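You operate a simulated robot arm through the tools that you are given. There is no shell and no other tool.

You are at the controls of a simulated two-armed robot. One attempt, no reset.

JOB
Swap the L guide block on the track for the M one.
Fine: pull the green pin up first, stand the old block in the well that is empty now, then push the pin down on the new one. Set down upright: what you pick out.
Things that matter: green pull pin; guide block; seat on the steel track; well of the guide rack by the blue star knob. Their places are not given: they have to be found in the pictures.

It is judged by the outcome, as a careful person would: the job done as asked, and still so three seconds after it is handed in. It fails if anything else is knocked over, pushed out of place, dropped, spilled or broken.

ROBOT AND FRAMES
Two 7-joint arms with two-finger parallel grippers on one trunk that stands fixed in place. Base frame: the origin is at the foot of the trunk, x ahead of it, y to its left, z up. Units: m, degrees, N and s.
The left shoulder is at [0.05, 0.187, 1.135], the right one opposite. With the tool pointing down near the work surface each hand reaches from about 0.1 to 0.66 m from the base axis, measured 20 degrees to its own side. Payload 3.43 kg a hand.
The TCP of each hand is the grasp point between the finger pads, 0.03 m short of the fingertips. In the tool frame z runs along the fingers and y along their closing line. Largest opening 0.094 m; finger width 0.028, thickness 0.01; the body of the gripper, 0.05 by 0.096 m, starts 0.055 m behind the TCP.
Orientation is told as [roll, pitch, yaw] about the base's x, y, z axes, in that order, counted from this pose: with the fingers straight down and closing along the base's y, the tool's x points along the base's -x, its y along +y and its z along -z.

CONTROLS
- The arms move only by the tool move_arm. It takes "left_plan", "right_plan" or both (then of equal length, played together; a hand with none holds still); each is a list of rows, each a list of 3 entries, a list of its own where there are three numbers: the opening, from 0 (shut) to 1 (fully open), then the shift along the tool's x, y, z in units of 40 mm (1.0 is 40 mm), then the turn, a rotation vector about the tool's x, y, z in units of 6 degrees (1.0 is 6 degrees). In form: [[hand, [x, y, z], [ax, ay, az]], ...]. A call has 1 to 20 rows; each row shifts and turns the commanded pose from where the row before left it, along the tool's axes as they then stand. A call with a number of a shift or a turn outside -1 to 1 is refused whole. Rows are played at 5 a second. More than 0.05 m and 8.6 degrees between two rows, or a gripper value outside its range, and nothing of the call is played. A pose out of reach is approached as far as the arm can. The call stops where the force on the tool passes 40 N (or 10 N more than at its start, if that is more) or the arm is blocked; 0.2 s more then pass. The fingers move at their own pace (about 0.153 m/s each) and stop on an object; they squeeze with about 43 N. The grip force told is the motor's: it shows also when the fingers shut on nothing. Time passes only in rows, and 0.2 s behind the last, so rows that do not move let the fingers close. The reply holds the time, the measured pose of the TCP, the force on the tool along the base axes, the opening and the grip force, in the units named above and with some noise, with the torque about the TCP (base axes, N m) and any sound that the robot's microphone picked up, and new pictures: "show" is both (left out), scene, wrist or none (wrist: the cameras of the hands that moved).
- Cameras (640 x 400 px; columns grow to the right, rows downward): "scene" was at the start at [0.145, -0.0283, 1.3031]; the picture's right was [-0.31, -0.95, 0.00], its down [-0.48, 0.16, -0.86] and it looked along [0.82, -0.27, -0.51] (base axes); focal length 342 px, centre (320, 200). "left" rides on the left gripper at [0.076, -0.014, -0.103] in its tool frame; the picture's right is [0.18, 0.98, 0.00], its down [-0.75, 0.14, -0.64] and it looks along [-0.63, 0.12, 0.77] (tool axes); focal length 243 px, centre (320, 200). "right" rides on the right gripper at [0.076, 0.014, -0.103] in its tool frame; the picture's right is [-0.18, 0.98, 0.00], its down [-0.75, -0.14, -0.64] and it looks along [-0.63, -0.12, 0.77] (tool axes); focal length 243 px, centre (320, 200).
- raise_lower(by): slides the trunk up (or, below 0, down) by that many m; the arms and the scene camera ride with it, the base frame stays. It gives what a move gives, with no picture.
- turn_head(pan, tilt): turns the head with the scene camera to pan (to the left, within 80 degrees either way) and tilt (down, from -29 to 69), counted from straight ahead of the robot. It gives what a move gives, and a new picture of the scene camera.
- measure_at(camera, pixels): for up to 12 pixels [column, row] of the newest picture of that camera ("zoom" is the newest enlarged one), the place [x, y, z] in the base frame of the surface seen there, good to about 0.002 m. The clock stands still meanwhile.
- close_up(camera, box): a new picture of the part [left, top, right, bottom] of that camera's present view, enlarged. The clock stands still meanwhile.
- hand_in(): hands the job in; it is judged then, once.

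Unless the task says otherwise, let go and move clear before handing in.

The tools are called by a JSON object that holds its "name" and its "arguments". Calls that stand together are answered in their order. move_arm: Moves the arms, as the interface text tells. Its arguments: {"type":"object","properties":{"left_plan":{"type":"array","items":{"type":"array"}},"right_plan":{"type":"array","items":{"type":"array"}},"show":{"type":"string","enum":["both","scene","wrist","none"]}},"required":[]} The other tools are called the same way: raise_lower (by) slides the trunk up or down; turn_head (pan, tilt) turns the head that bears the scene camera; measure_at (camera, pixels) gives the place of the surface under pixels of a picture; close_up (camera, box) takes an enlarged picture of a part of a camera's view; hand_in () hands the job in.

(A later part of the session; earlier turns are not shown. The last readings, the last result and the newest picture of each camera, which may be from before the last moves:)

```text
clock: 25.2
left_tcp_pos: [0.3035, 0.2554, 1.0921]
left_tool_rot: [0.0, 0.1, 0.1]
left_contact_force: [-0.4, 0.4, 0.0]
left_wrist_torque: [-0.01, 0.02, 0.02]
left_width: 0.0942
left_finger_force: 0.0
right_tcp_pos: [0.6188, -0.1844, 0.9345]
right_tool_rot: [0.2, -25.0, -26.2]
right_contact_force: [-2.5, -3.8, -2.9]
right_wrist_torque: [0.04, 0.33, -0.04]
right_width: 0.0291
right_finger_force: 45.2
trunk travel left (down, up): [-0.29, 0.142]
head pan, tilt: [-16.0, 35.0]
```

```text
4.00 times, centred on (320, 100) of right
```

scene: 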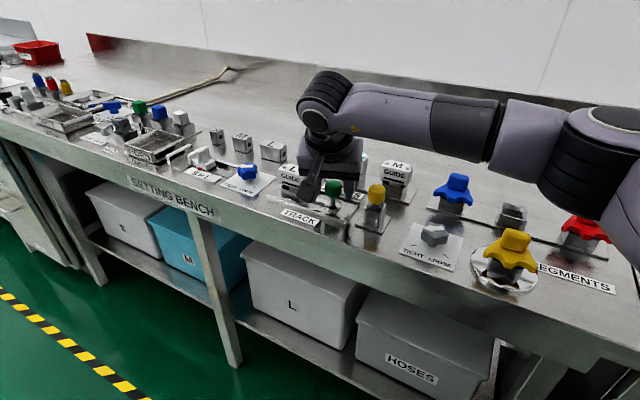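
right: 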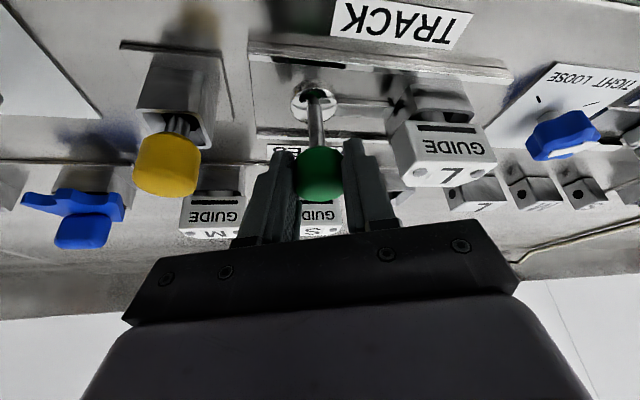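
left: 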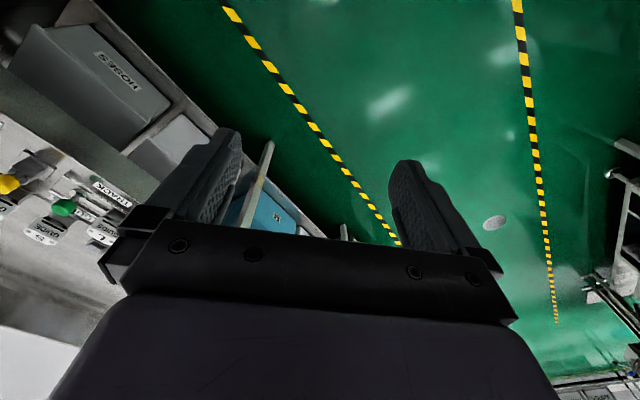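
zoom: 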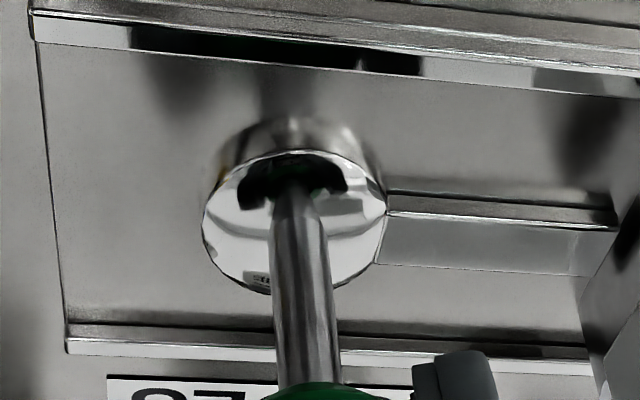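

The stem narrows near the collar in the zoom (295,190), so I'd better look from the scene camera before pulling further.

{"name": "close_up", "arguments": {"camera": "scene", "box": [300, 160, 372, 205]}}

```text
8.89 times, centred on (336, 182) of scene
```

zoom: 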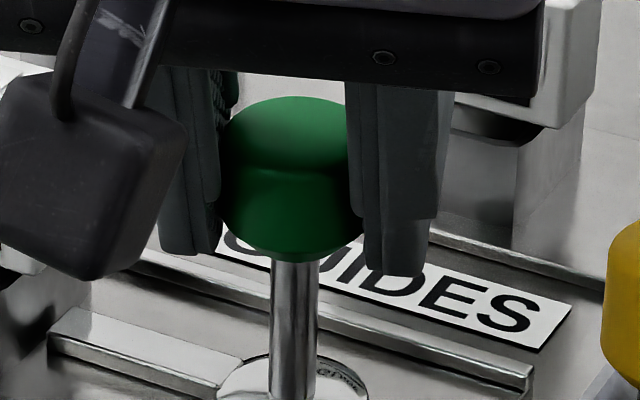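

{"name": "close_up", "arguments": {"camera": "scene", "box": [312, 185, 360, 215]}}

```text
13.33 times, centred on (336, 200) of scene
```

zoom: 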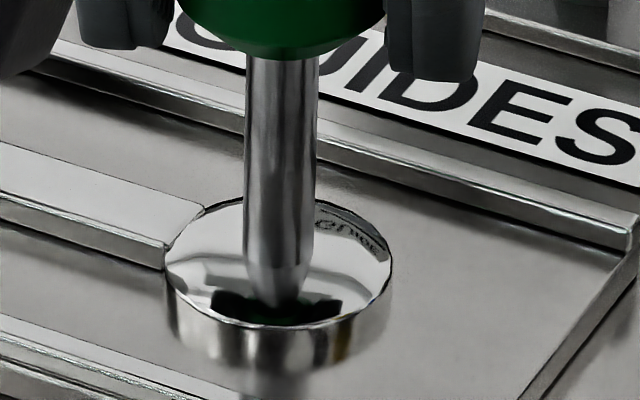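

The lower stem end looks tapered at zoom (280,290) near the mirror-like collar. I'll measure there to see whether the tip is still in the collar.

{"name": "measure_at", "arguments": {"camera": "zoom", "pixels": [[280, 150], [280, 240], [280, 265], [280, 285], [280, 297], [280, 303], [280, 312], [230, 305], [320, 312], [200, 270], [350, 280], [290, 350]]}}

```text
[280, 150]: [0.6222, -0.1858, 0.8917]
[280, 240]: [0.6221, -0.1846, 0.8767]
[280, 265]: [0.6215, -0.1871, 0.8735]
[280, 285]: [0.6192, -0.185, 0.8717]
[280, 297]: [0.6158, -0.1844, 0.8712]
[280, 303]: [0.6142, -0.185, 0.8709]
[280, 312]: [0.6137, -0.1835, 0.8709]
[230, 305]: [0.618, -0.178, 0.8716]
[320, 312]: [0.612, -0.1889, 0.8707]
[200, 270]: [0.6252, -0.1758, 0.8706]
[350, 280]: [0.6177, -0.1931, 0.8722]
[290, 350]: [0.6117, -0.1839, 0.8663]
```

The narrowing is just the mirror reflection on the collar top (z≈0.871); side load on the tool shows the pin is still guided. I'll keep pulling in 3 mm steps until I feel a stop.

{"name": "move_arm", "arguments": {"right_plan": [[0.15, [-0.032, 0, -0.068], [0, 0, 0]], [0.15, [0, 0, 0], [0, 0, 0]]], "show": "none"}}

```text
clock: 25.8
left_tcp_pos: [0.3035, 0.255, 1.0923]
left_tool_rot: [0.1, 0.0, 0.0]
left_contact_force: [-0.8, 0.3, 0.0]
left_wrist_torque: [0.02, -0.01, 0.01]
left_width: 0.0937
left_finger_force: 0.1
right_tcp_pos: [0.62, -0.185, 0.9366]
right_tool_rot: [0.0, -24.8, -26.1]
right_contact_force: [-3.4, -2.5, -8.9]
right_wrist_torque: [-0.26, -0.76, -0.03]
right_width: 0.0295
right_finger_force: 45.0
trunk travel left (down, up): [-0.29, 0.142]
head pan, tilt: [-16.0, 35.0]
```

The downward force jumped to -8.9 N and the torque flipped: the pin is at its upper stop (~20 mm of travel). I'll ease back 1 mm, open the fingers and see if it stays up.

{"name": "move_arm", "arguments": {"right_plan": [[0.15, [0.011, 0, 0.023], [0, 0, 0]], [0.5, [0, 0, 0], [0, 0, 0]], [0.5, [0, 0, 0], [0, 0, 0]]], "show": "both"}}

{"name": "close_up", "arguments": {"camera": "scene", "box": [300, 160, 372, 205]}}

```text
clock: 26.6
left_tcp_pos: [0.3033, 0.2546, 1.0912]
left_tool_rot: [0.0, 0.0, 0.1]
left_contact_force: [-0.2, -0.3, -0.4]
left_wrist_torque: [0.03, 0.0, 0.0]
left_width: 0.0939
left_finger_force: 0.1
right_tcp_pos: [0.6191, -0.1831, 0.936]
right_tool_rot: [0.1, -25.0, -26.1]
right_contact_force: [0.0, -0.1, 0.0]
right_wrist_torque: [-0.01, -0.01, 0.01]
right_width: 0.0469
right_finger_force: 0.1
trunk travel left (down, up): [-0.29, 0.142]
head pan, tilt: [-16.0, 35.0]
```

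scene: 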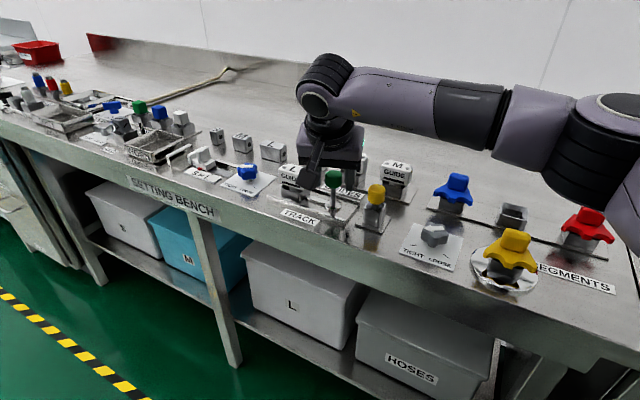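
right: 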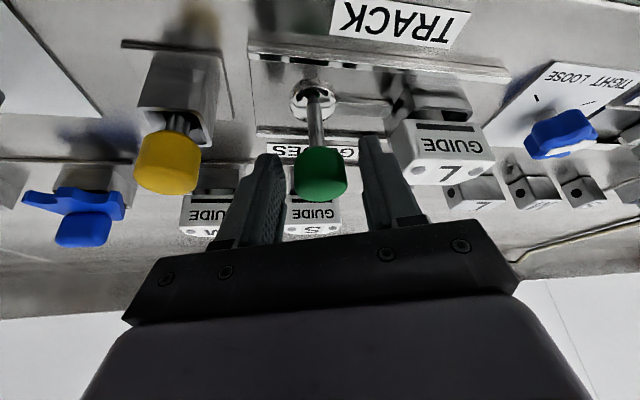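

```text
8.89 times, centred on (336, 182) of scene
```

zoom: 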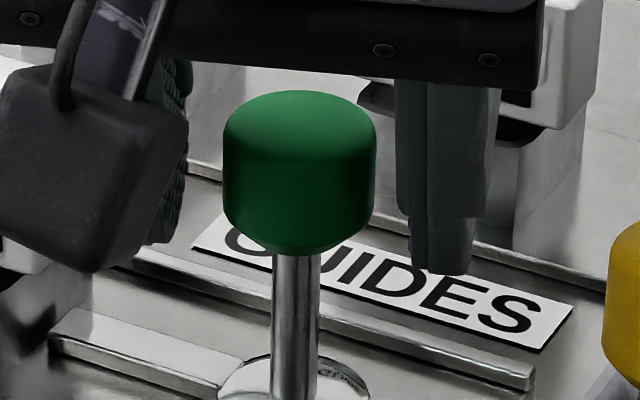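

The pin stays up by itself. I'll rise clear 70 mm, then tilt to 54° (yaw -26.4) — a diagonal grip of the block's vertical edges, the only one whose reach extends to the well.

{"name": "move_arm", "arguments": {"right_plan": [[0.5, [-0.37, 0, -0.793], [0, 0, 0]], [0.5, [-0.37, 0, -0.793], [0, 0, 0]], [0.8, [0, 0, 0], [0, -0.967, 0]], [0.8, [0, 0, 0], [0, -0.967, 0]], [0.8, [0, 0, 0], [0, -0.967, 0]], [0.8, [0, 0, 0], [0, -0.967, 0]], [0.8, [0, 0, 0], [0, -0.967, 0]], [0.8, [0, 0, 0], [0, 0, 0]]], "show": "both"}}

```text
clock: 28.4
left_tcp_pos: [0.3037, 0.2547, 1.0916]
left_tool_rot: [0.0, 0.1, 0.1]
left_contact_force: [-0.2, 0.6, -1.1]
left_wrist_torque: [0.03, 0.0, 0.01]
left_width: 0.0938
left_finger_force: 0.1
right_tcp_pos: [0.6186, -0.1845, 1.0057]
right_tool_rot: [0.3, -54.1, -26.3]
right_contact_force: [0.1, 0.0, -0.4]
right_wrist_torque: [0.0, 0.02, 0.0]
right_width: 0.0753
right_finger_force: 0.1
trunk travel left (down, up): [-0.29, 0.142]
head pan, tilt: [-16.0, 35.0]
```

scene: 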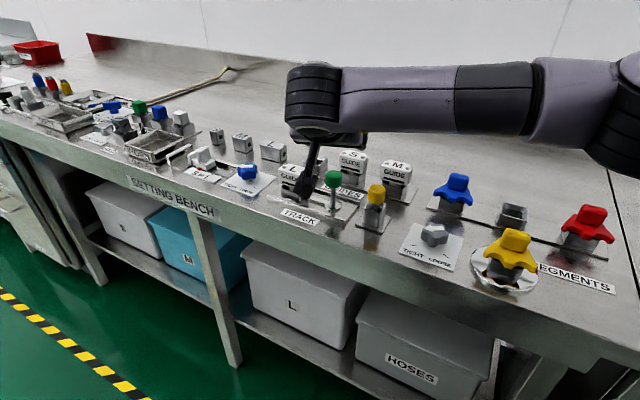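
right: 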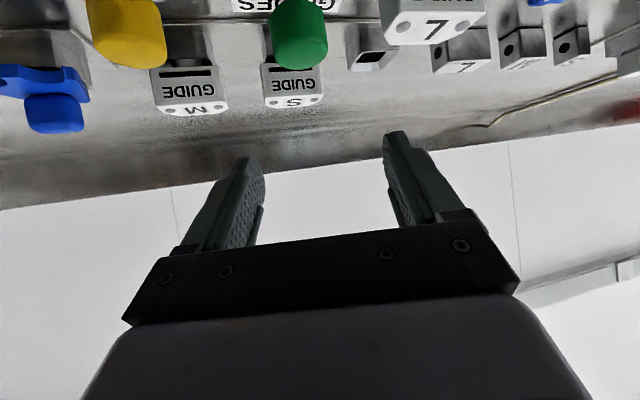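

Tilt 54 is reached. Before touching L, I'll verify in free air that this posture reaches over the empty well (target TCP ≈(0.761,-0.185,1.005)).

{"name": "move_arm", "arguments": {"right_plan": [[0.8, [-0.47, 0.396, 0.646], [0, 0, 0]], [0.8, [-0.47, 0.396, 0.646], [0, 0, 0]], [0.8, [-0.47, 0.396, 0.646], [0, 0, 0]], [0.8, [-0.47, 0.396, 0.646], [0, 0, 0]], [0.8, [0, 0, 0], [0, 0, 0]]], "show": "both"}}

```text
clock: 29.6
left_tcp_pos: [0.3044, 0.2564, 1.0918]
left_tool_rot: [-0.1, 0.0, 0.1]
left_contact_force: [-0.6, 0.5, 0.5]
left_wrist_torque: [0.01, 0.0, -0.01]
left_width: 0.0939
left_finger_force: 0.1
right_tcp_pos: [0.7513, -0.1819, 1.0074]
right_tool_rot: [0.2, -54.0, -26.1]
right_contact_force: [-0.5, 0.2, 0.2]
right_wrist_torque: [0.01, 0.0, 0.02]
right_width: 0.0748
right_finger_force: 0.1
right hand out of reach, approached as far as the arm can: row 4
trunk travel left (down, up): [-0.29, 0.142]
head pan, tilt: [-16.0, 35.0]
```

scene: 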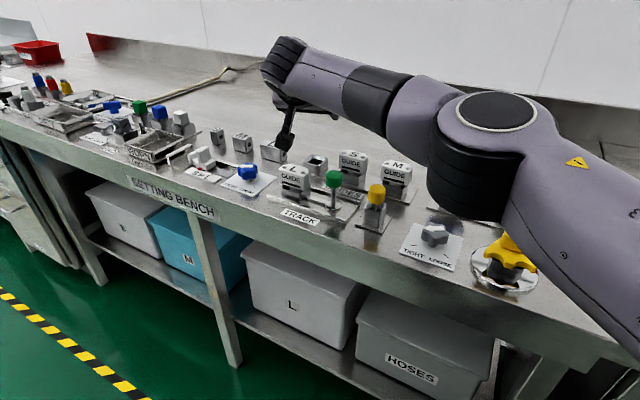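
right: 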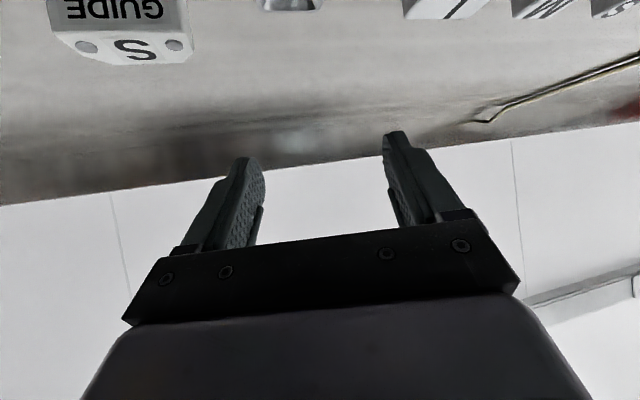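

The arm stopped 10 mm short (x=0.7513) though the elbow at (495,112) looks bent. I'll measure the arm's joints in the picture to understand the limit.

{"name": "measure_at", "arguments": {"camera": "scene", "pixels": [[495, 112], [470, 160], [430, 110], [380, 90], [300, 60], [275, 70], [560, 200], [600, 260], [630, 320], [620, 200], [340, 75], [288, 130]]}}

```text
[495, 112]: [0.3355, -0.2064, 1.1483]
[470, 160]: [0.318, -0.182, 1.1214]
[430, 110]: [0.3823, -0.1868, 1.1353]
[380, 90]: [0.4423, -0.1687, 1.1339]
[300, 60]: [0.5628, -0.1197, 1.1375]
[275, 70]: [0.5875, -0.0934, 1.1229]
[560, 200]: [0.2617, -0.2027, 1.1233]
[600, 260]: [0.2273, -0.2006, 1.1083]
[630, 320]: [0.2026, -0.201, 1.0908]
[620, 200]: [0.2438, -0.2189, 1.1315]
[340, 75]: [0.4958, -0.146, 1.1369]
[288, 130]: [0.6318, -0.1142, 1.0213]
```

The forearm and upper arm are bent only ~25°, near the elbow's limit. I'll lower the hand a bit (wrist level with shoulder) and creep outward to see what more is available, still 70+ mm above the well rim.

{"name": "move_arm", "arguments": {"right_plan": [[0.8, [0.404, 0, 0.294], [0, 0, 0]], [0.8, [-0.11, 0.1, 0.16], [0, 0, 0]], [0.8, [-0.11, 0.1, 0.16], [0, 0, 0]], [0.8, [0, 0, 0], [0, 0, 0]]], "show": "both"}}

```text
clock: 30.6
left_tcp_pos: [0.304, 0.2553, 1.0917]
left_tool_rot: [0.0, 0.0, 0.1]
left_contact_force: [0.4, -0.2, 1.1]
left_wrist_torque: [0.04, 0.02, -0.03]
left_width: 0.094
left_finger_force: 0.0
right_tcp_pos: [0.7582, -0.1858, 0.9853]
right_tool_rot: [0.2, -54.0, -26.3]
right_contact_force: [0.1, 0.1, 0.1]
right_wrist_torque: [0.03, -0.02, 0.01]
right_width: 0.0753
right_finger_force: 0.0
right hand out of reach, approached as far as the arm can: row 3
trunk travel left (down, up): [-0.29, 0.142]
head pan, tilt: [-16.0, 35.0]
```

scene: 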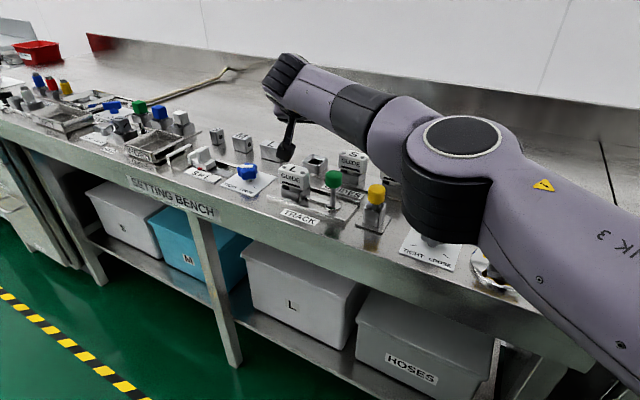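
right: 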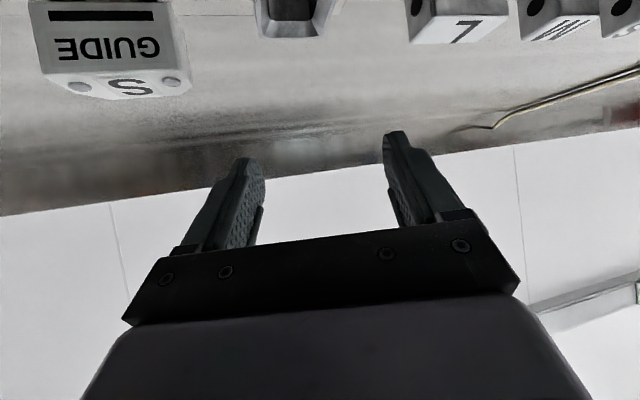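

The limit here is about (0.758,-0.186) at this posture. Turning to yaw -22, tilt 56 gains ~1 cm; I'll do that in place and creep out 10 mm to confirm there's margin.

{"name": "move_arm", "arguments": {"right_plan": [[0.8, [0, 0, 0], [-0.593, 0, -0.431]], [0.8, [0, 0, 0], [0, -0.333, 0]], [0.8, [-0.1, 0.06, 0.2], [0, 0, 0]], [0.8, [0, 0, 0], [0, 0, 0]]], "show": "none"}}

```text
clock: 31.6
left_tcp_pos: [0.3037, 0.2549, 1.0912]
left_tool_rot: [0.0, 0.0, 0.2]
left_contact_force: [0.2, -0.4, -0.5]
left_wrist_torque: [0.02, 0.0, 0.01]
left_width: 0.0939
left_finger_force: 0.1
right_tcp_pos: [0.7665, -0.1869, 0.984]
right_tool_rot: [0.2, -56.0, -21.9]
right_contact_force: [0.3, 0.1, 0.3]
right_wrist_torque: [0.0, -0.04, 0.01]
right_width: 0.0752
right_finger_force: 0.1
trunk travel left (down, up): [-0.29, 0.142]
head pan, tilt: [-16.0, 35.0]
```

There is margin (TCP reached (0.7665,-0.187) in this posture). Now I'll move back to above the L block, TCP target (0.6666,-0.1224,0.984), opening 0.8.

{"name": "move_arm", "arguments": {"right_plan": [[0.8, [0.408, 0.14, -0.605], [0, 0, 0]], [0.8, [0.408, 0.14, -0.605], [0, 0, 0]], [0.8, [0.408, 0.14, -0.605], [0, 0, 0]], [0.8, [0.408, 0.14, -0.605], [0, 0, 0]], [0.8, [0, 0, 0], [0, 0, 0]]], "show": "both"}}

{"name": "close_up", "arguments": {"camera": "scene", "box": [240, 90, 400, 190]}}

```text
clock: 32.8
left_tcp_pos: [0.3035, 0.2551, 1.0917]
left_tool_rot: [-0.1, 0.1, 0.1]
left_contact_force: [-0.9, 0.9, -0.3]
left_wrist_torque: [-0.03, -0.03, -0.04]
left_width: 0.094
left_finger_force: 0.0
right_tcp_pos: [0.6673, -0.1218, 0.984]
right_tool_rot: [0.2, -56.0, -21.9]
right_contact_force: [0.1, 0.6, 0.9]
right_wrist_torque: [-0.03, 0.0, 0.03]
right_width: 0.0752
right_finger_force: 0.0
trunk travel left (down, up): [-0.29, 0.142]
head pan, tilt: [-16.0, 35.0]
```

scene: 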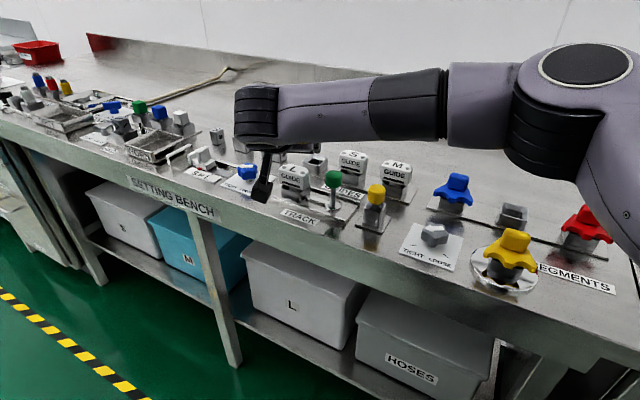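
right: 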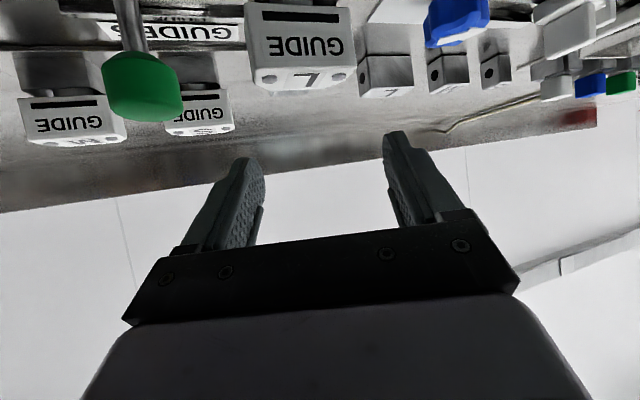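

```text
4.00 times, centred on (320, 140) of scene
```

zoom: 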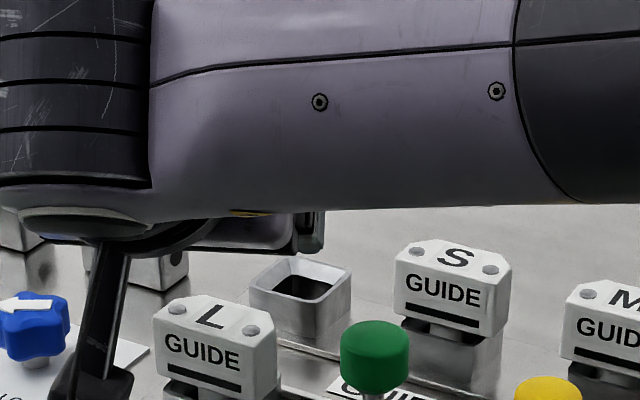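

The hand is above L; the camera bracket passes near the blue star knob in the picture (zoom (35,325)). I'll measure the knob and the camera housing to make sure they are well apart.

{"name": "measure_at", "arguments": {"camera": "zoom", "pixels": [[35, 320], [15, 305], [60, 340], [90, 380], [100, 300], [300, 240], [315, 225], [222, 317], [175, 309], [250, 332], [200, 360], [270, 350]]}}

{"name": "measure_at", "arguments": {"camera": "right", "pixels": [[265, 75], [340, 75], [302, 60], [302, 82], [300, 20], [390, 75], [145, 90], [455, 30]]}}

```text
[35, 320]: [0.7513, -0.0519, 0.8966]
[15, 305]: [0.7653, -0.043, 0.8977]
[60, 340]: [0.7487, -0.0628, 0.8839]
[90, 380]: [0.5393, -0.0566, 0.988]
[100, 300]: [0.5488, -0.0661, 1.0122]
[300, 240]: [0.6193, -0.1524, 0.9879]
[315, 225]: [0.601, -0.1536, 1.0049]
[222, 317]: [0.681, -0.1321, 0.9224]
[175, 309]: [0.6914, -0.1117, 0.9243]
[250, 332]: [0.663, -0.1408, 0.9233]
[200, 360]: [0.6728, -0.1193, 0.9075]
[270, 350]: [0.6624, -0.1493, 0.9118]
```

```text
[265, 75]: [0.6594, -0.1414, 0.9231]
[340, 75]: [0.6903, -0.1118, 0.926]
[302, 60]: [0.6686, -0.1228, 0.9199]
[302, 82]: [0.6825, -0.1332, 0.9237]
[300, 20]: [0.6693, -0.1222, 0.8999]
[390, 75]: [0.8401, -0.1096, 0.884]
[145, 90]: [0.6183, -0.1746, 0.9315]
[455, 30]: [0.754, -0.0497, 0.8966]
```

L's centre refines to (0.682,-0.131), and the camera housing is far from the blue knob. I'll descend in two stages around the block, first 38 mm.

{"name": "move_arm", "arguments": {"right_plan": [[0.8, [0.396, -0.007, 0.2575], [0, 0, 0]], [0.8, [0.396, -0.007, 0.2575], [0, 0, 0]], [0.8, [0, 0, 0], [0, 0, 0]]], "show": "wrist"}}

```text
clock: 33.6
left_tcp_pos: [0.3028, 0.2562, 1.0916]
left_tool_rot: [0.0, 0.0, 0.1]
left_contact_force: [0.6, 0.6, 0.3]
left_wrist_torque: [-0.01, 0.0, 0.01]
left_width: 0.0944
left_finger_force: 0.2
right_tcp_pos: [0.6654, -0.1216, 0.9452]
right_tool_rot: [0.1, -56.0, -21.9]
right_contact_force: [-0.8, 0.4, -0.4]
right_wrist_torque: [-0.03, 0.03, 0.03]
right_width: 0.0752
right_finger_force: 0.0
trunk travel left (down, up): [-0.29, 0.142]
head pan, tilt: [-16.0, 35.0]
```

right: 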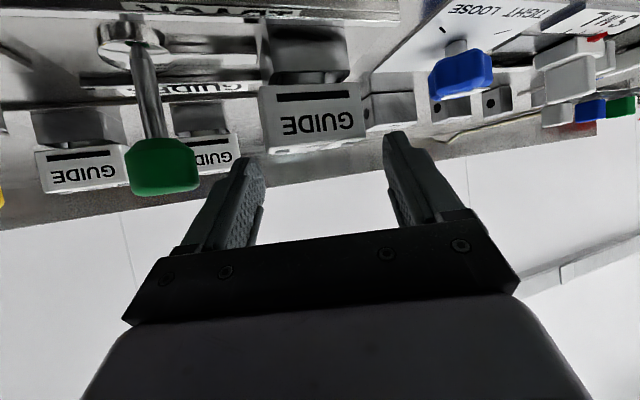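

L is between the fingers in the wrist view; I'll measure finger pads and block edges in it to check the centring along the closing line.

{"name": "measure_at", "arguments": {"camera": "right", "pixels": [[258, 180], [262, 195], [388, 145], [398, 190], [266, 120], [272, 140], [358, 120], [362, 135], [315, 105], [315, 145], [300, 40], [165, 165]]}}

```text
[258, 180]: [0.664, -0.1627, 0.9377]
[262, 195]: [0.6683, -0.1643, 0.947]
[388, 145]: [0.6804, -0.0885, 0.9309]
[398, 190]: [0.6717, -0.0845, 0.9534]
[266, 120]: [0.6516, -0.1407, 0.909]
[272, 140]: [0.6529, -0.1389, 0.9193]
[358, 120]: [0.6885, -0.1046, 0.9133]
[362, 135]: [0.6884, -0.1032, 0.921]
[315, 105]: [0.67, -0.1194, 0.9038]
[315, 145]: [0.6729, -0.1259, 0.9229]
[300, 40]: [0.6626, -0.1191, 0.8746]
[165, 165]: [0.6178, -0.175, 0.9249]
```

The pads are centred on the block's diagonal within 0.5 mm. I'll descend the last 19 mm and then close gently on the block.

{"name": "move_arm", "arguments": {"right_plan": [[0.8, [0.396, 0, 0.2575], [0, 0, 0]], [0.8, [0, 0, 0], [0, 0, 0]]], "show": "wrist"}}

```text
clock: 34.2
left_tcp_pos: [0.3028, 0.2554, 1.0919]
left_tool_rot: [0.0, 0.0, 0.1]
left_contact_force: [0.0, 0.6, 0.1]
left_wrist_torque: [0.0, 0.0, 0.0]
left_width: 0.094
left_finger_force: 0.1
right_tcp_pos: [0.6635, -0.1216, 0.9267]
right_tool_rot: [0.2, -56.1, -21.9]
right_contact_force: [-0.2, 0.2, 0.3]
right_wrist_torque: [-0.02, -0.02, 0.02]
right_width: 0.075
right_finger_force: 0.1
trunk travel left (down, up): [-0.29, 0.142]
head pan, tilt: [-16.0, 35.0]
```

right: 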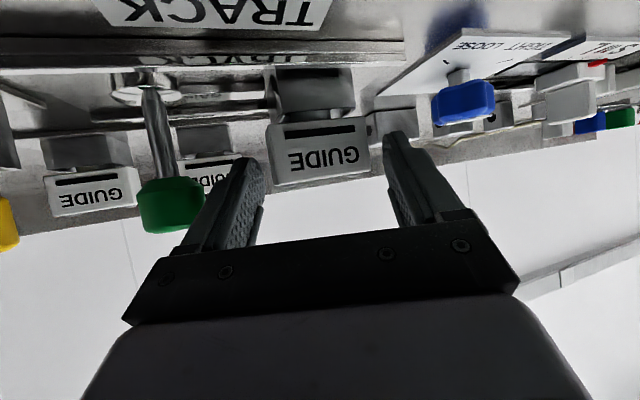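

The block is centred between the fingers at grip height. I'll close on it.

{"name": "move_arm", "arguments": {"right_plan": [[0.4, [0, 0, 0], [0, 0, 0]], [0.3, [0, 0, 0], [0, 0, 0]], [0.3, [0, 0, 0], [0, 0, 0]]], "show": "wrist"}}

{"name": "close_up", "arguments": {"camera": "right", "box": [200, 60, 440, 210]}}

```text
clock: 35.0
left_tcp_pos: [0.3039, 0.2551, 1.0915]
left_tool_rot: [0.0, 0.0, 0.1]
left_contact_force: [0.4, -0.9, -0.2]
left_wrist_torque: [0.01, 0.01, -0.01]
left_width: 0.0937
left_finger_force: 0.2
right_tcp_pos: [0.6646, -0.1219, 0.9268]
right_tool_rot: [0.1, -56.0, -22.0]
right_contact_force: [0.1, -0.3, 0.4]
right_wrist_torque: [0.04, 0.01, -0.02]
right_width: 0.0575
right_finger_force: 43.7
trunk travel left (down, up): [-0.29, 0.142]
head pan, tilt: [-16.0, 35.0]
```

right: 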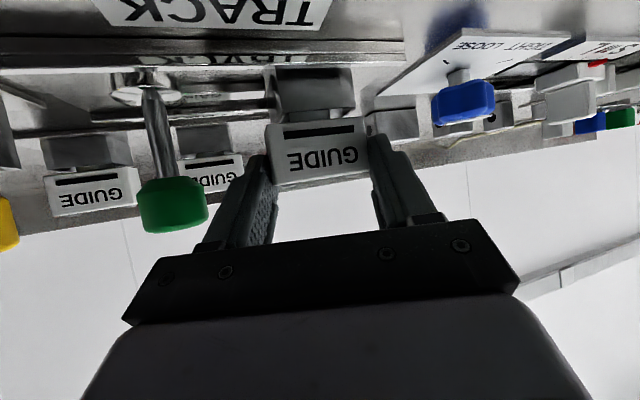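

```text
2.67 times, centred on (320, 135) of right
```

zoom: 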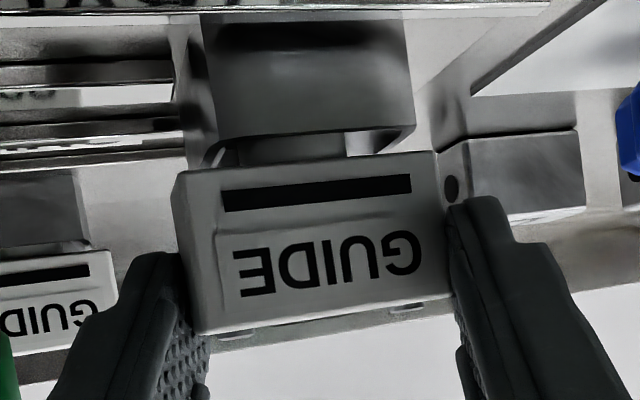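

Both pads hold the block's edges (width 57.5 mm, 44 N, no net force). I'll lift slowly — 8 mm first — and check it comes up straight without turning.

{"name": "move_arm", "arguments": {"right_plan": [[0.3, [-0.083, 0, -0.056], [0, 0, 0]], [0.3, [-0.083, 0, -0.056], [0, 0, 0]], [0.3, [0, 0, 0], [0, 0, 0]]], "show": "wrist"}}

{"name": "close_up", "arguments": {"camera": "right", "box": [200, 60, 440, 210]}}

```text
clock: 35.8
left_tcp_pos: [0.304, 0.2549, 1.0919]
left_tool_rot: [0.0, 0.0, 0.1]
left_contact_force: [0.4, 0.1, 0.0]
left_wrist_torque: [0.03, -0.03, -0.02]
left_width: 0.0941
left_finger_force: 0.0
right_tcp_pos: [0.6643, -0.1219, 0.9354]
right_tool_rot: [0.1, -55.9, -21.8]
right_contact_force: [0.2, -0.1, -1.2]
right_wrist_torque: [0.02, 0.03, -0.01]
right_width: 0.057
right_finger_force: 42.4
trunk travel left (down, up): [-0.29, 0.142]
head pan, tilt: [-16.0, 35.0]
```

right: 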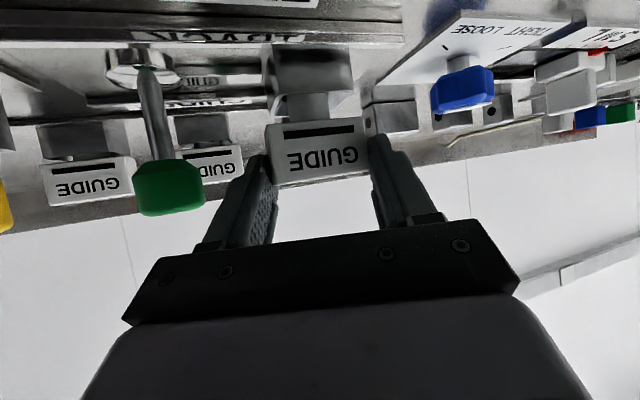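

```text
2.67 times, centred on (320, 135) of right
```

zoom: 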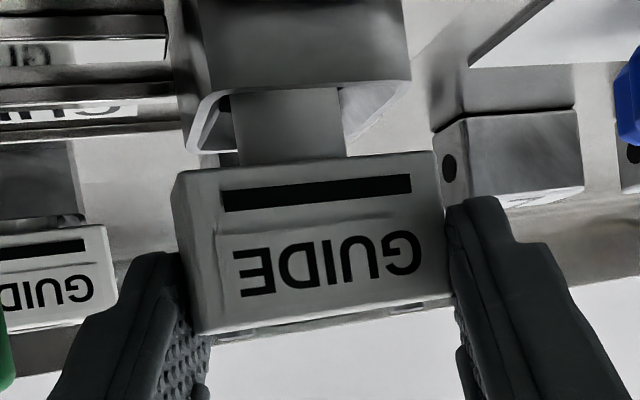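

The block lifts cleanly and sits unchanged in the hand. I'll lift 12 mm more and check again.

{"name": "move_arm", "arguments": {"right_plan": [[0.3, [-0.124, 0, -0.084], [0, 0, 0]], [0.3, [-0.124, 0, -0.084], [0, 0, 0]], [0.3, [0, 0, 0], [0, 0, 0]]], "show": "wrist"}}

{"name": "close_up", "arguments": {"camera": "right", "box": [200, 60, 440, 210]}}

```text
clock: 36.6
left_tcp_pos: [0.304, 0.2559, 1.0925]
left_tool_rot: [0.1, 0.0, 0.0]
left_contact_force: [0.0, -1.2, -0.5]
left_wrist_torque: [-0.01, 0.0, 0.02]
left_width: 0.0941
left_finger_force: 0.1
right_tcp_pos: [0.6643, -0.1217, 0.9475]
right_tool_rot: [0.0, -56.1, -21.8]
right_contact_force: [0.4, 0.7, -0.4]
right_wrist_torque: [0.03, 0.06, 0.0]
right_width: 0.0572
right_finger_force: 43.0
trunk travel left (down, up): [-0.29, 0.142]
head pan, tilt: [-16.0, 35.0]
```

right: 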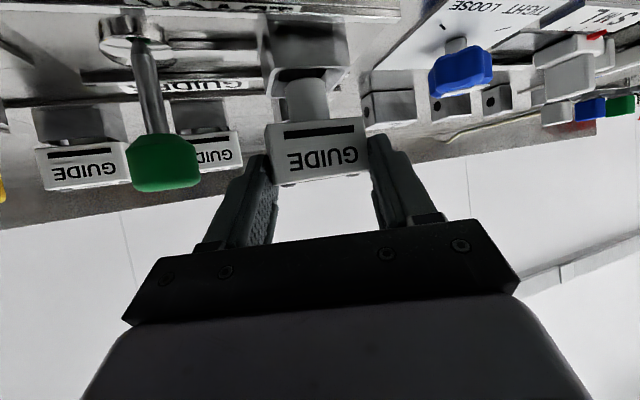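

```text
2.67 times, centred on (320, 135) of right
```

zoom: 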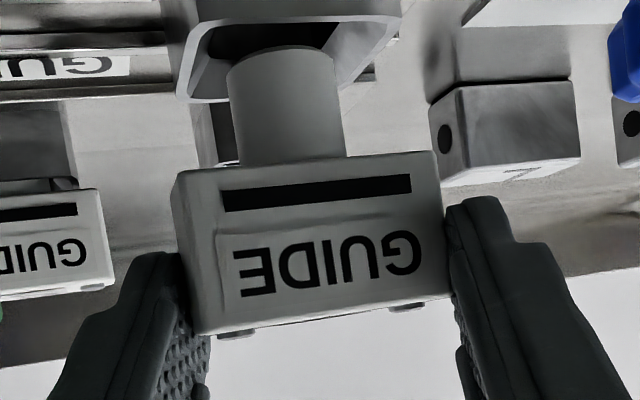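

The stem is a round peg now nearly out of the seat, block still square in the hand. I'll lift 30 mm more, then carry it over to above the well.

{"name": "move_arm", "arguments": {"right_plan": [[0.3, [-0.207, 0, -0.14], [0, 0, 0]], [0.3, [-0.207, 0, -0.14], [0, 0, 0]], [0.3, [-0.207, 0, -0.14], [0, 0, 0]], [0.3, [-0.256, -0.097, 0.38], [0, 0, 0]], [0.3, [-0.256, -0.097, 0.38], [0, 0, 0]], [0.3, [-0.256, -0.097, 0.38], [0, 0, 0]], [0.3, [-0.256, -0.097, 0.38], [0, 0, 0]], [0.3, [-0.256, -0.097, 0.38], [0, 0, 0]], [0.3, [-0.256, -0.097, 0.38], [0, 0, 0]], [0.3, [0, 0, 0], [0, 0, 0]]], "show": "both"}}

{"name": "close_up", "arguments": {"camera": "right", "box": [200, 0, 440, 150]}}

{"name": "close_up", "arguments": {"camera": "scene", "box": [260, 110, 388, 190]}}

```text
clock: 38.8
left_tcp_pos: [0.304, 0.2551, 1.0911]
left_tool_rot: [-0.1, 0.0, 0.1]
left_contact_force: [0.3, 0.0, -0.1]
left_wrist_torque: [0.0, -0.01, -0.03]
left_width: 0.094
left_finger_force: 0.1
right_tcp_pos: [0.7589, -0.1849, 0.9777]
right_tool_rot: [0.1, -56.0, -21.8]
right_contact_force: [0.0, 0.1, -0.8]
right_wrist_torque: [-0.01, 0.03, 0.01]
right_width: 0.057
right_finger_force: 42.6
trunk travel left (down, up): [-0.29, 0.142]
head pan, tilt: [-16.0, 35.0]
```

scene: 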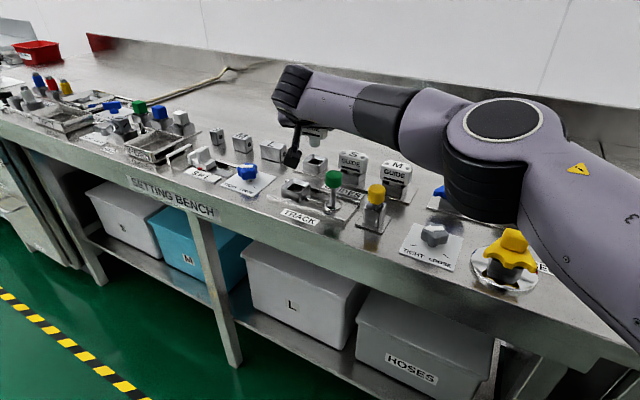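
right: 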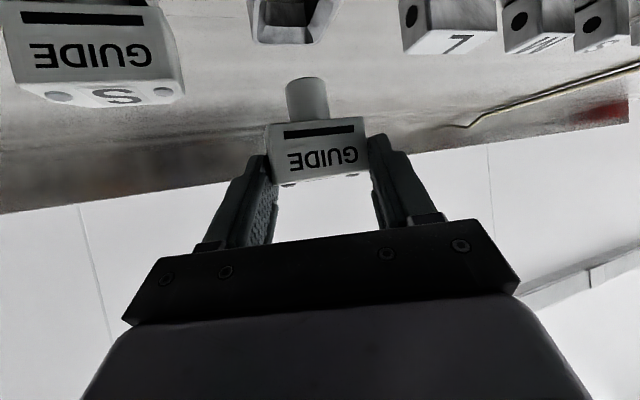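

```text
2.67 times, centred on (320, 75) of right
```

zoom: 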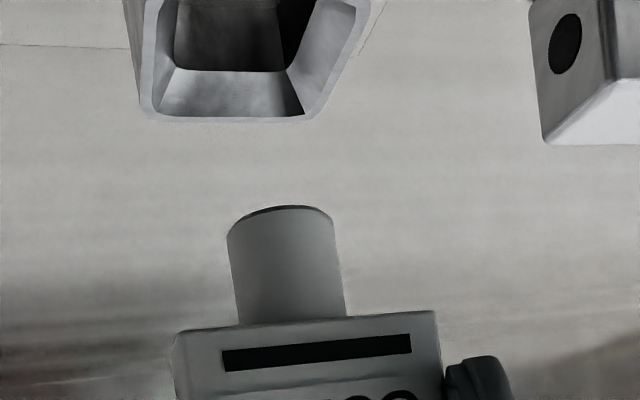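

```text
5.00 times, centred on (324, 150) of scene
```

zoom: 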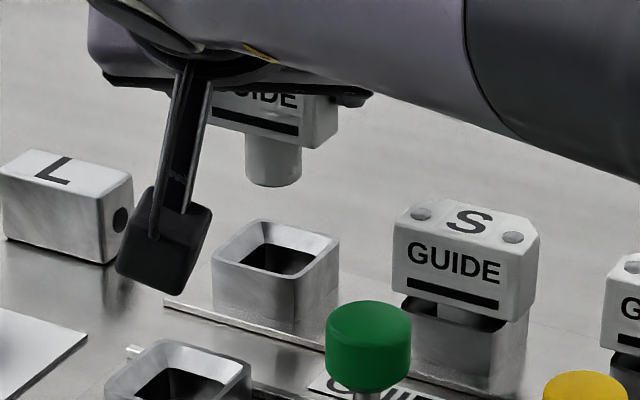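

The block hangs upright above the well (scene zoom stem at (273,165), well rim at (275,260)). I'll measure the peg and rim for the exact offset.

{"name": "measure_at", "arguments": {"camera": "zoom", "pixels": [[273, 160], [249, 160], [298, 160], [273, 180], [258, 120], [310, 120], [290, 100], [240, 280], [310, 280], [300, 232], [235, 237], [270, 290]]}}

{"name": "measure_at", "arguments": {"camera": "right", "pixels": [[307, 100], [290, 100], [324, 100], [303, 82], [275, 150], [365, 150], [320, 160], [290, 42], [258, 20], [330, 20], [320, 130], [350, 128]]}}

```text
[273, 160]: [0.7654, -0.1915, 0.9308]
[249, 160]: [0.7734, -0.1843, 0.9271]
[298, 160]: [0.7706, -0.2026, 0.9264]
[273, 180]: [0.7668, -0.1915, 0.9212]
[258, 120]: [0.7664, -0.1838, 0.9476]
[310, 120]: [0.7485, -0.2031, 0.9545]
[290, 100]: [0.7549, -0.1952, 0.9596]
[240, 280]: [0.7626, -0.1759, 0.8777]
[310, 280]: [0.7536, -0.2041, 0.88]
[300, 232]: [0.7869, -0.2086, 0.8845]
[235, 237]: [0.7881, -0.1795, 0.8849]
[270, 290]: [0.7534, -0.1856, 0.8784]
```

```text
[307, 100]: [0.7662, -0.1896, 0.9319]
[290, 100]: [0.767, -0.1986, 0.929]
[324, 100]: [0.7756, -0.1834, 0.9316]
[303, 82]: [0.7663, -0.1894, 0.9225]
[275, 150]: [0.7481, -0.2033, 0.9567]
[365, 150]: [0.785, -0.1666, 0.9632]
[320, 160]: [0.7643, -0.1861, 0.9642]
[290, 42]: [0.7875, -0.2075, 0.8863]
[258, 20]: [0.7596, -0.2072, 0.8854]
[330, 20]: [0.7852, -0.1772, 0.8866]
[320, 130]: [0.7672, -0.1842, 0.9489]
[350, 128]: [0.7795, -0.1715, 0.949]
```

Peg centre (0.7753,-0.1943) matches the well centre (0.7748,-0.1942) within 1 mm, and the block is square to it. I'll lower 30 mm and look.

{"name": "move_arm", "arguments": {"right_plan": [[0.3, [0.207, 0, 0.14], [0, 0, 0]], [0.3, [0.207, 0, 0.14], [0, 0, 0]], [0.3, [0.207, 0, 0.14], [0, 0, 0]], [0.3, [0, 0, 0], [0, 0, 0]]], "show": "both"}}

{"name": "close_up", "arguments": {"camera": "scene", "box": [260, 110, 388, 190]}}

{"name": "close_up", "arguments": {"camera": "right", "box": [200, 30, 440, 180]}}

```text
clock: 39.8
left_tcp_pos: [0.3043, 0.2551, 1.0915]
left_tool_rot: [0.0, 0.0, 0.1]
left_contact_force: [0.1, 0.5, 0.7]
left_wrist_torque: [0.01, 0.01, 0.01]
left_width: 0.0941
left_finger_force: 0.1
right_tcp_pos: [0.758, -0.1838, 0.9467]
right_tool_rot: [0.1, -56.0, -21.7]
right_contact_force: [0.1, 0.9, -1.1]
right_wrist_torque: [0.03, 0.02, -0.01]
right_width: 0.0568
right_finger_force: 43.2
trunk travel left (down, up): [-0.29, 0.142]
head pan, tilt: [-16.0, 35.0]
```

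scene: 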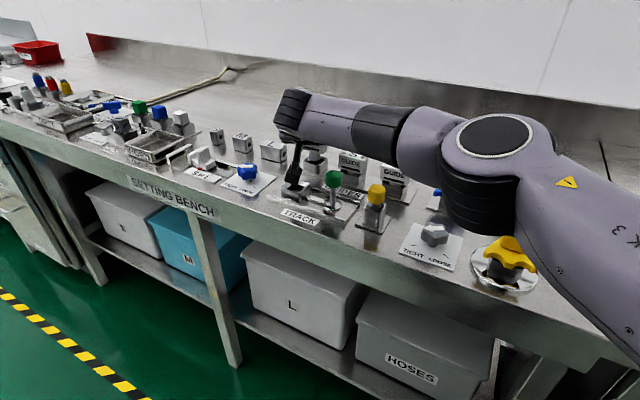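
right: 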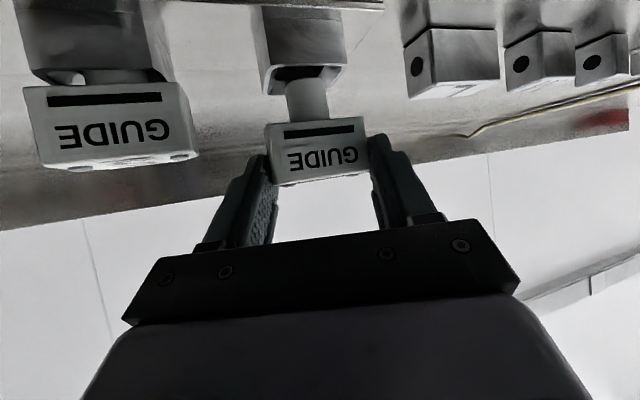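

```text
5.00 times, centred on (324, 150) of scene
```

zoom: 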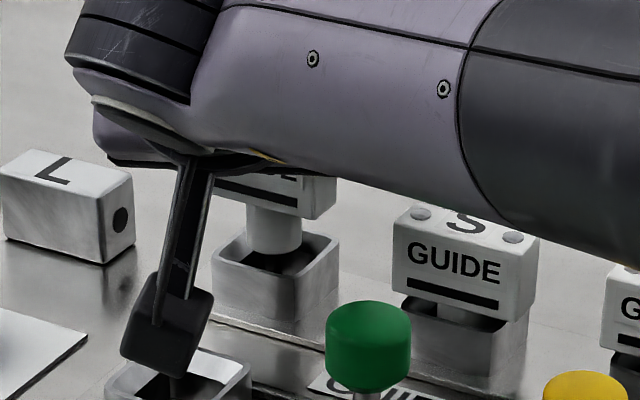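

```text
2.67 times, centred on (320, 105) of right
```

zoom: 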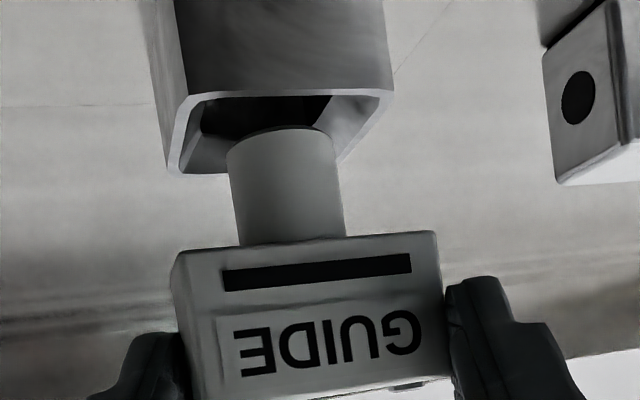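

The peg enters the well's mouth centrally (zoom (285,150)), with no contact force. I'll lower another 15 mm slowly.

{"name": "move_arm", "arguments": {"right_plan": [[0.3, [0.155, 0, 0.105], [0, 0, 0]], [0.3, [0.155, 0, 0.105], [0, 0, 0]], [0.3, [0, 0, 0], [0, 0, 0]]], "show": "wrist"}}

{"name": "close_up", "arguments": {"camera": "right", "box": [200, 50, 440, 200]}}

```text
clock: 40.6
left_tcp_pos: [0.3034, 0.2554, 1.092]
left_tool_rot: [-0.1, -0.1, 0.1]
left_contact_force: [-0.3, -0.3, -0.2]
left_wrist_torque: [0.0, -0.02, -0.05]
left_width: 0.0938
left_finger_force: 0.0
right_tcp_pos: [0.7581, -0.1843, 0.9321]
right_tool_rot: [0.2, -56.0, -22.0]
right_contact_force: [-0.6, 0.2, 0.2]
right_wrist_torque: [0.01, 0.0, -0.01]
right_width: 0.0571
right_finger_force: 42.5
trunk travel left (down, up): [-0.29, 0.142]
head pan, tilt: [-16.0, 35.0]
```

right: 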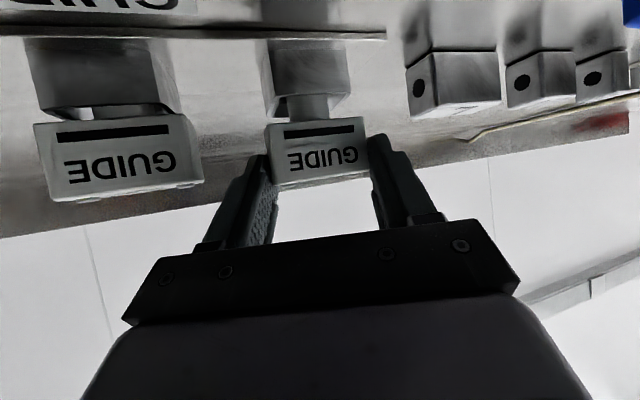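

```text
2.67 times, centred on (320, 125) of right
```

zoom: 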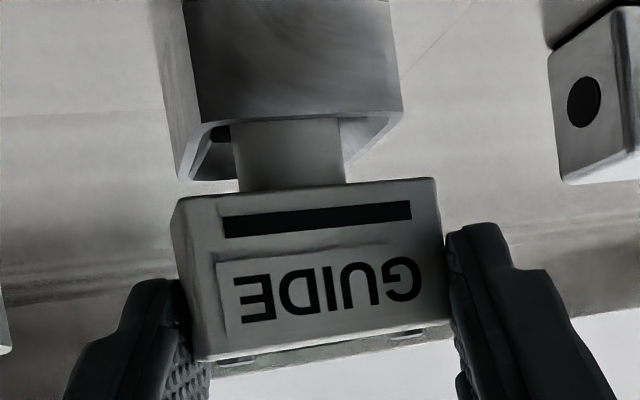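

The peg is deep in the well without contact. I'll lower the last millimetres in 2.5 mm steps, watching for touch-down force.

{"name": "move_arm", "arguments": {"right_plan": [[0.3, [0.052, 0, 0.035], [0, 0, 0]], [0.3, [0.052, 0, 0.035], [0, 0, 0]], [0.3, [0, 0, 0], [0, 0, 0]]], "show": "none"}}

```text
clock: 41.4
left_tcp_pos: [0.3025, 0.2558, 1.0914]
left_tool_rot: [0.0, 0.1, 0.2]
left_contact_force: [-0.2, -0.6, 0.0]
left_wrist_torque: [-0.02, 0.01, 0.01]
left_width: 0.0941
left_finger_force: 0.1
right_tcp_pos: [0.7577, -0.1844, 0.9263]
right_tool_rot: [0.1, -56.0, -21.8]
right_contact_force: [0.2, -0.9, -0.8]
right_wrist_torque: [-0.02, 0.0, 0.01]
right_width: 0.0569
right_finger_force: 42.9
trunk travel left (down, up): [-0.29, 0.142]
head pan, tilt: [-16.0, 35.0]
```

No contact yet at z 0.926. I'll step down by 1 mm at a time.

{"name": "move_arm", "arguments": {"right_plan": [[0.3, [0.0207, 0, 0.014], [0, 0, 0]], [0.3, [0.0207, 0, 0.014], [0, 0, 0]], [0.3, [0, 0, 0], [0, 0, 0]]], "show": "wrist"}}

{"name": "close_up", "arguments": {"camera": "right", "box": [200, 50, 440, 200]}}

```text
clock: 42.2
left_tcp_pos: [0.3026, 0.2561, 1.092]
left_tool_rot: [0.0, 0.0, 0.0]
left_contact_force: [0.2, -1.2, 0.0]
left_wrist_torque: [0.02, 0.01, -0.03]
left_width: 0.094
left_finger_force: 0.0
right_tcp_pos: [0.7578, -0.1852, 0.9243]
right_tool_rot: [0.0, -56.0, -21.8]
right_contact_force: [-0.9, -1.4, 0.6]
right_wrist_torque: [-0.08, 0.03, -0.01]
right_width: 0.0568
right_finger_force: 42.9
trunk travel left (down, up): [-0.29, 0.142]
head pan, tilt: [-16.0, 35.0]
```

right: 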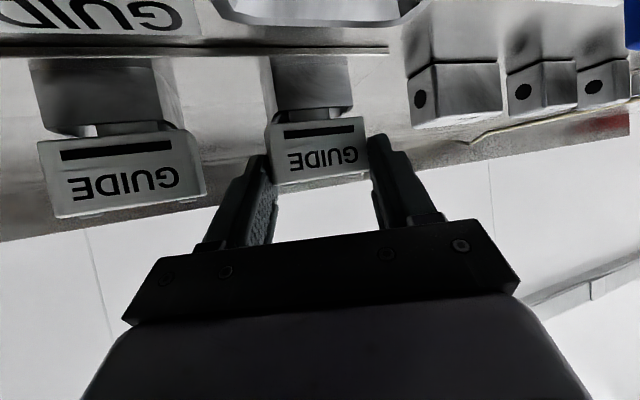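

```text
2.67 times, centred on (320, 125) of right
```

zoom: 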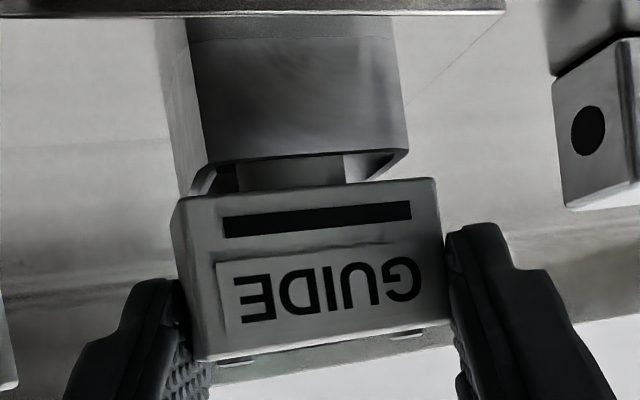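

Slight force begins (torque -0.08). I'll continue 1 mm at a time until clear touch-down.

{"name": "move_arm", "arguments": {"right_plan": [[0.3, [0.0207, 0, 0.014], [0, 0, 0]], [0.3, [0, 0, 0], [0, 0, 0]]], "show": "none"}}

```text
clock: 42.8
left_tcp_pos: [0.303, 0.2548, 1.0918]
left_tool_rot: [0.0, 0.0, 0.1]
left_contact_force: [0.1, -0.7, -0.4]
left_wrist_torque: [-0.03, -0.05, 0.01]
left_width: 0.0941
left_finger_force: 0.1
right_tcp_pos: [0.7575, -0.1848, 0.9238]
right_tool_rot: [0.1, -56.0, -21.9]
right_contact_force: [-2.9, -2.3, 0.8]
right_wrist_torque: [-0.13, 0.1, -0.05]
right_width: 0.0568
right_finger_force: 43.2
trunk travel left (down, up): [-0.29, 0.142]
head pan, tilt: [-16.0, 35.0]
```

A lateral force (-2.9,-2.3 N) appears: the peg touches the well's left-rear wall side. I'll compare L's height with S's in the pictures before going on.

{"name": "move_arm", "arguments": {"right_plan": [[0.3, [0, 0, 0], [0, 0, 0]]], "show": "both"}}

{"name": "close_up", "arguments": {"camera": "right", "box": [10, 40, 410, 290]}}

{"name": "close_up", "arguments": {"camera": "scene", "box": [280, 140, 376, 200]}}

```text
clock: 43.2
left_tcp_pos: [0.3033, 0.2557, 1.0918]
left_tool_rot: [0.1, 0.0, 0.1]
left_contact_force: [0.3, 0.7, 0.9]
left_wrist_torque: [0.02, 0.03, -0.04]
left_width: 0.0938
left_finger_force: 0.1
right_tcp_pos: [0.7588, -0.1844, 0.9257]
right_tool_rot: [0.1, -56.0, -21.9]
right_contact_force: [-1.6, -3.1, 1.4]
right_wrist_torque: [-0.23, 0.07, -0.09]
right_width: 0.0567
right_finger_force: 43.1
trunk travel left (down, up): [-0.29, 0.142]
head pan, tilt: [-16.0, 35.0]
```

scene: 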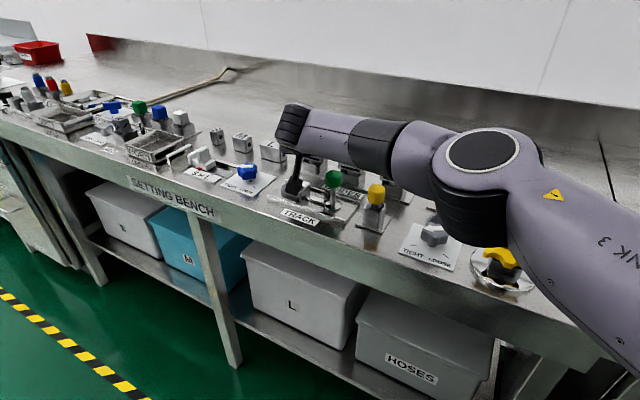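
right: 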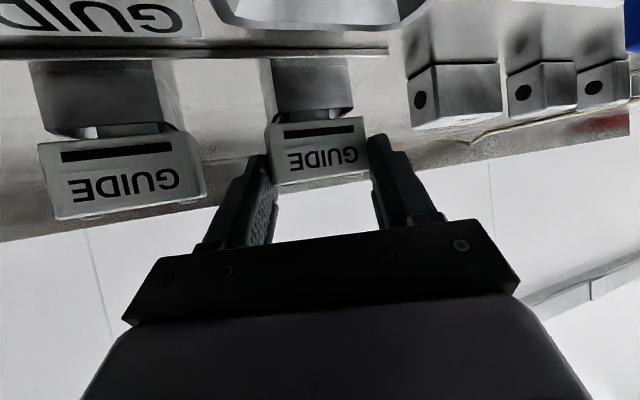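

```text
1.60 times, centred on (210, 165) of right
```

zoom: 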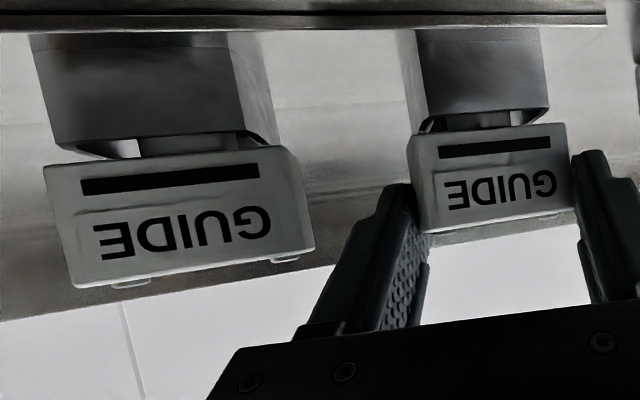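

```text
6.67 times, centred on (328, 170) of scene
```

zoom: 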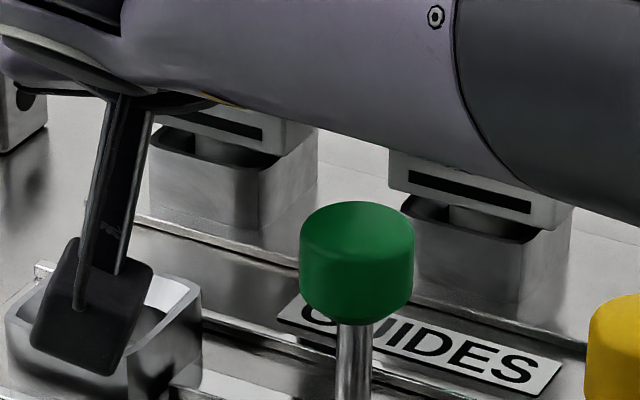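

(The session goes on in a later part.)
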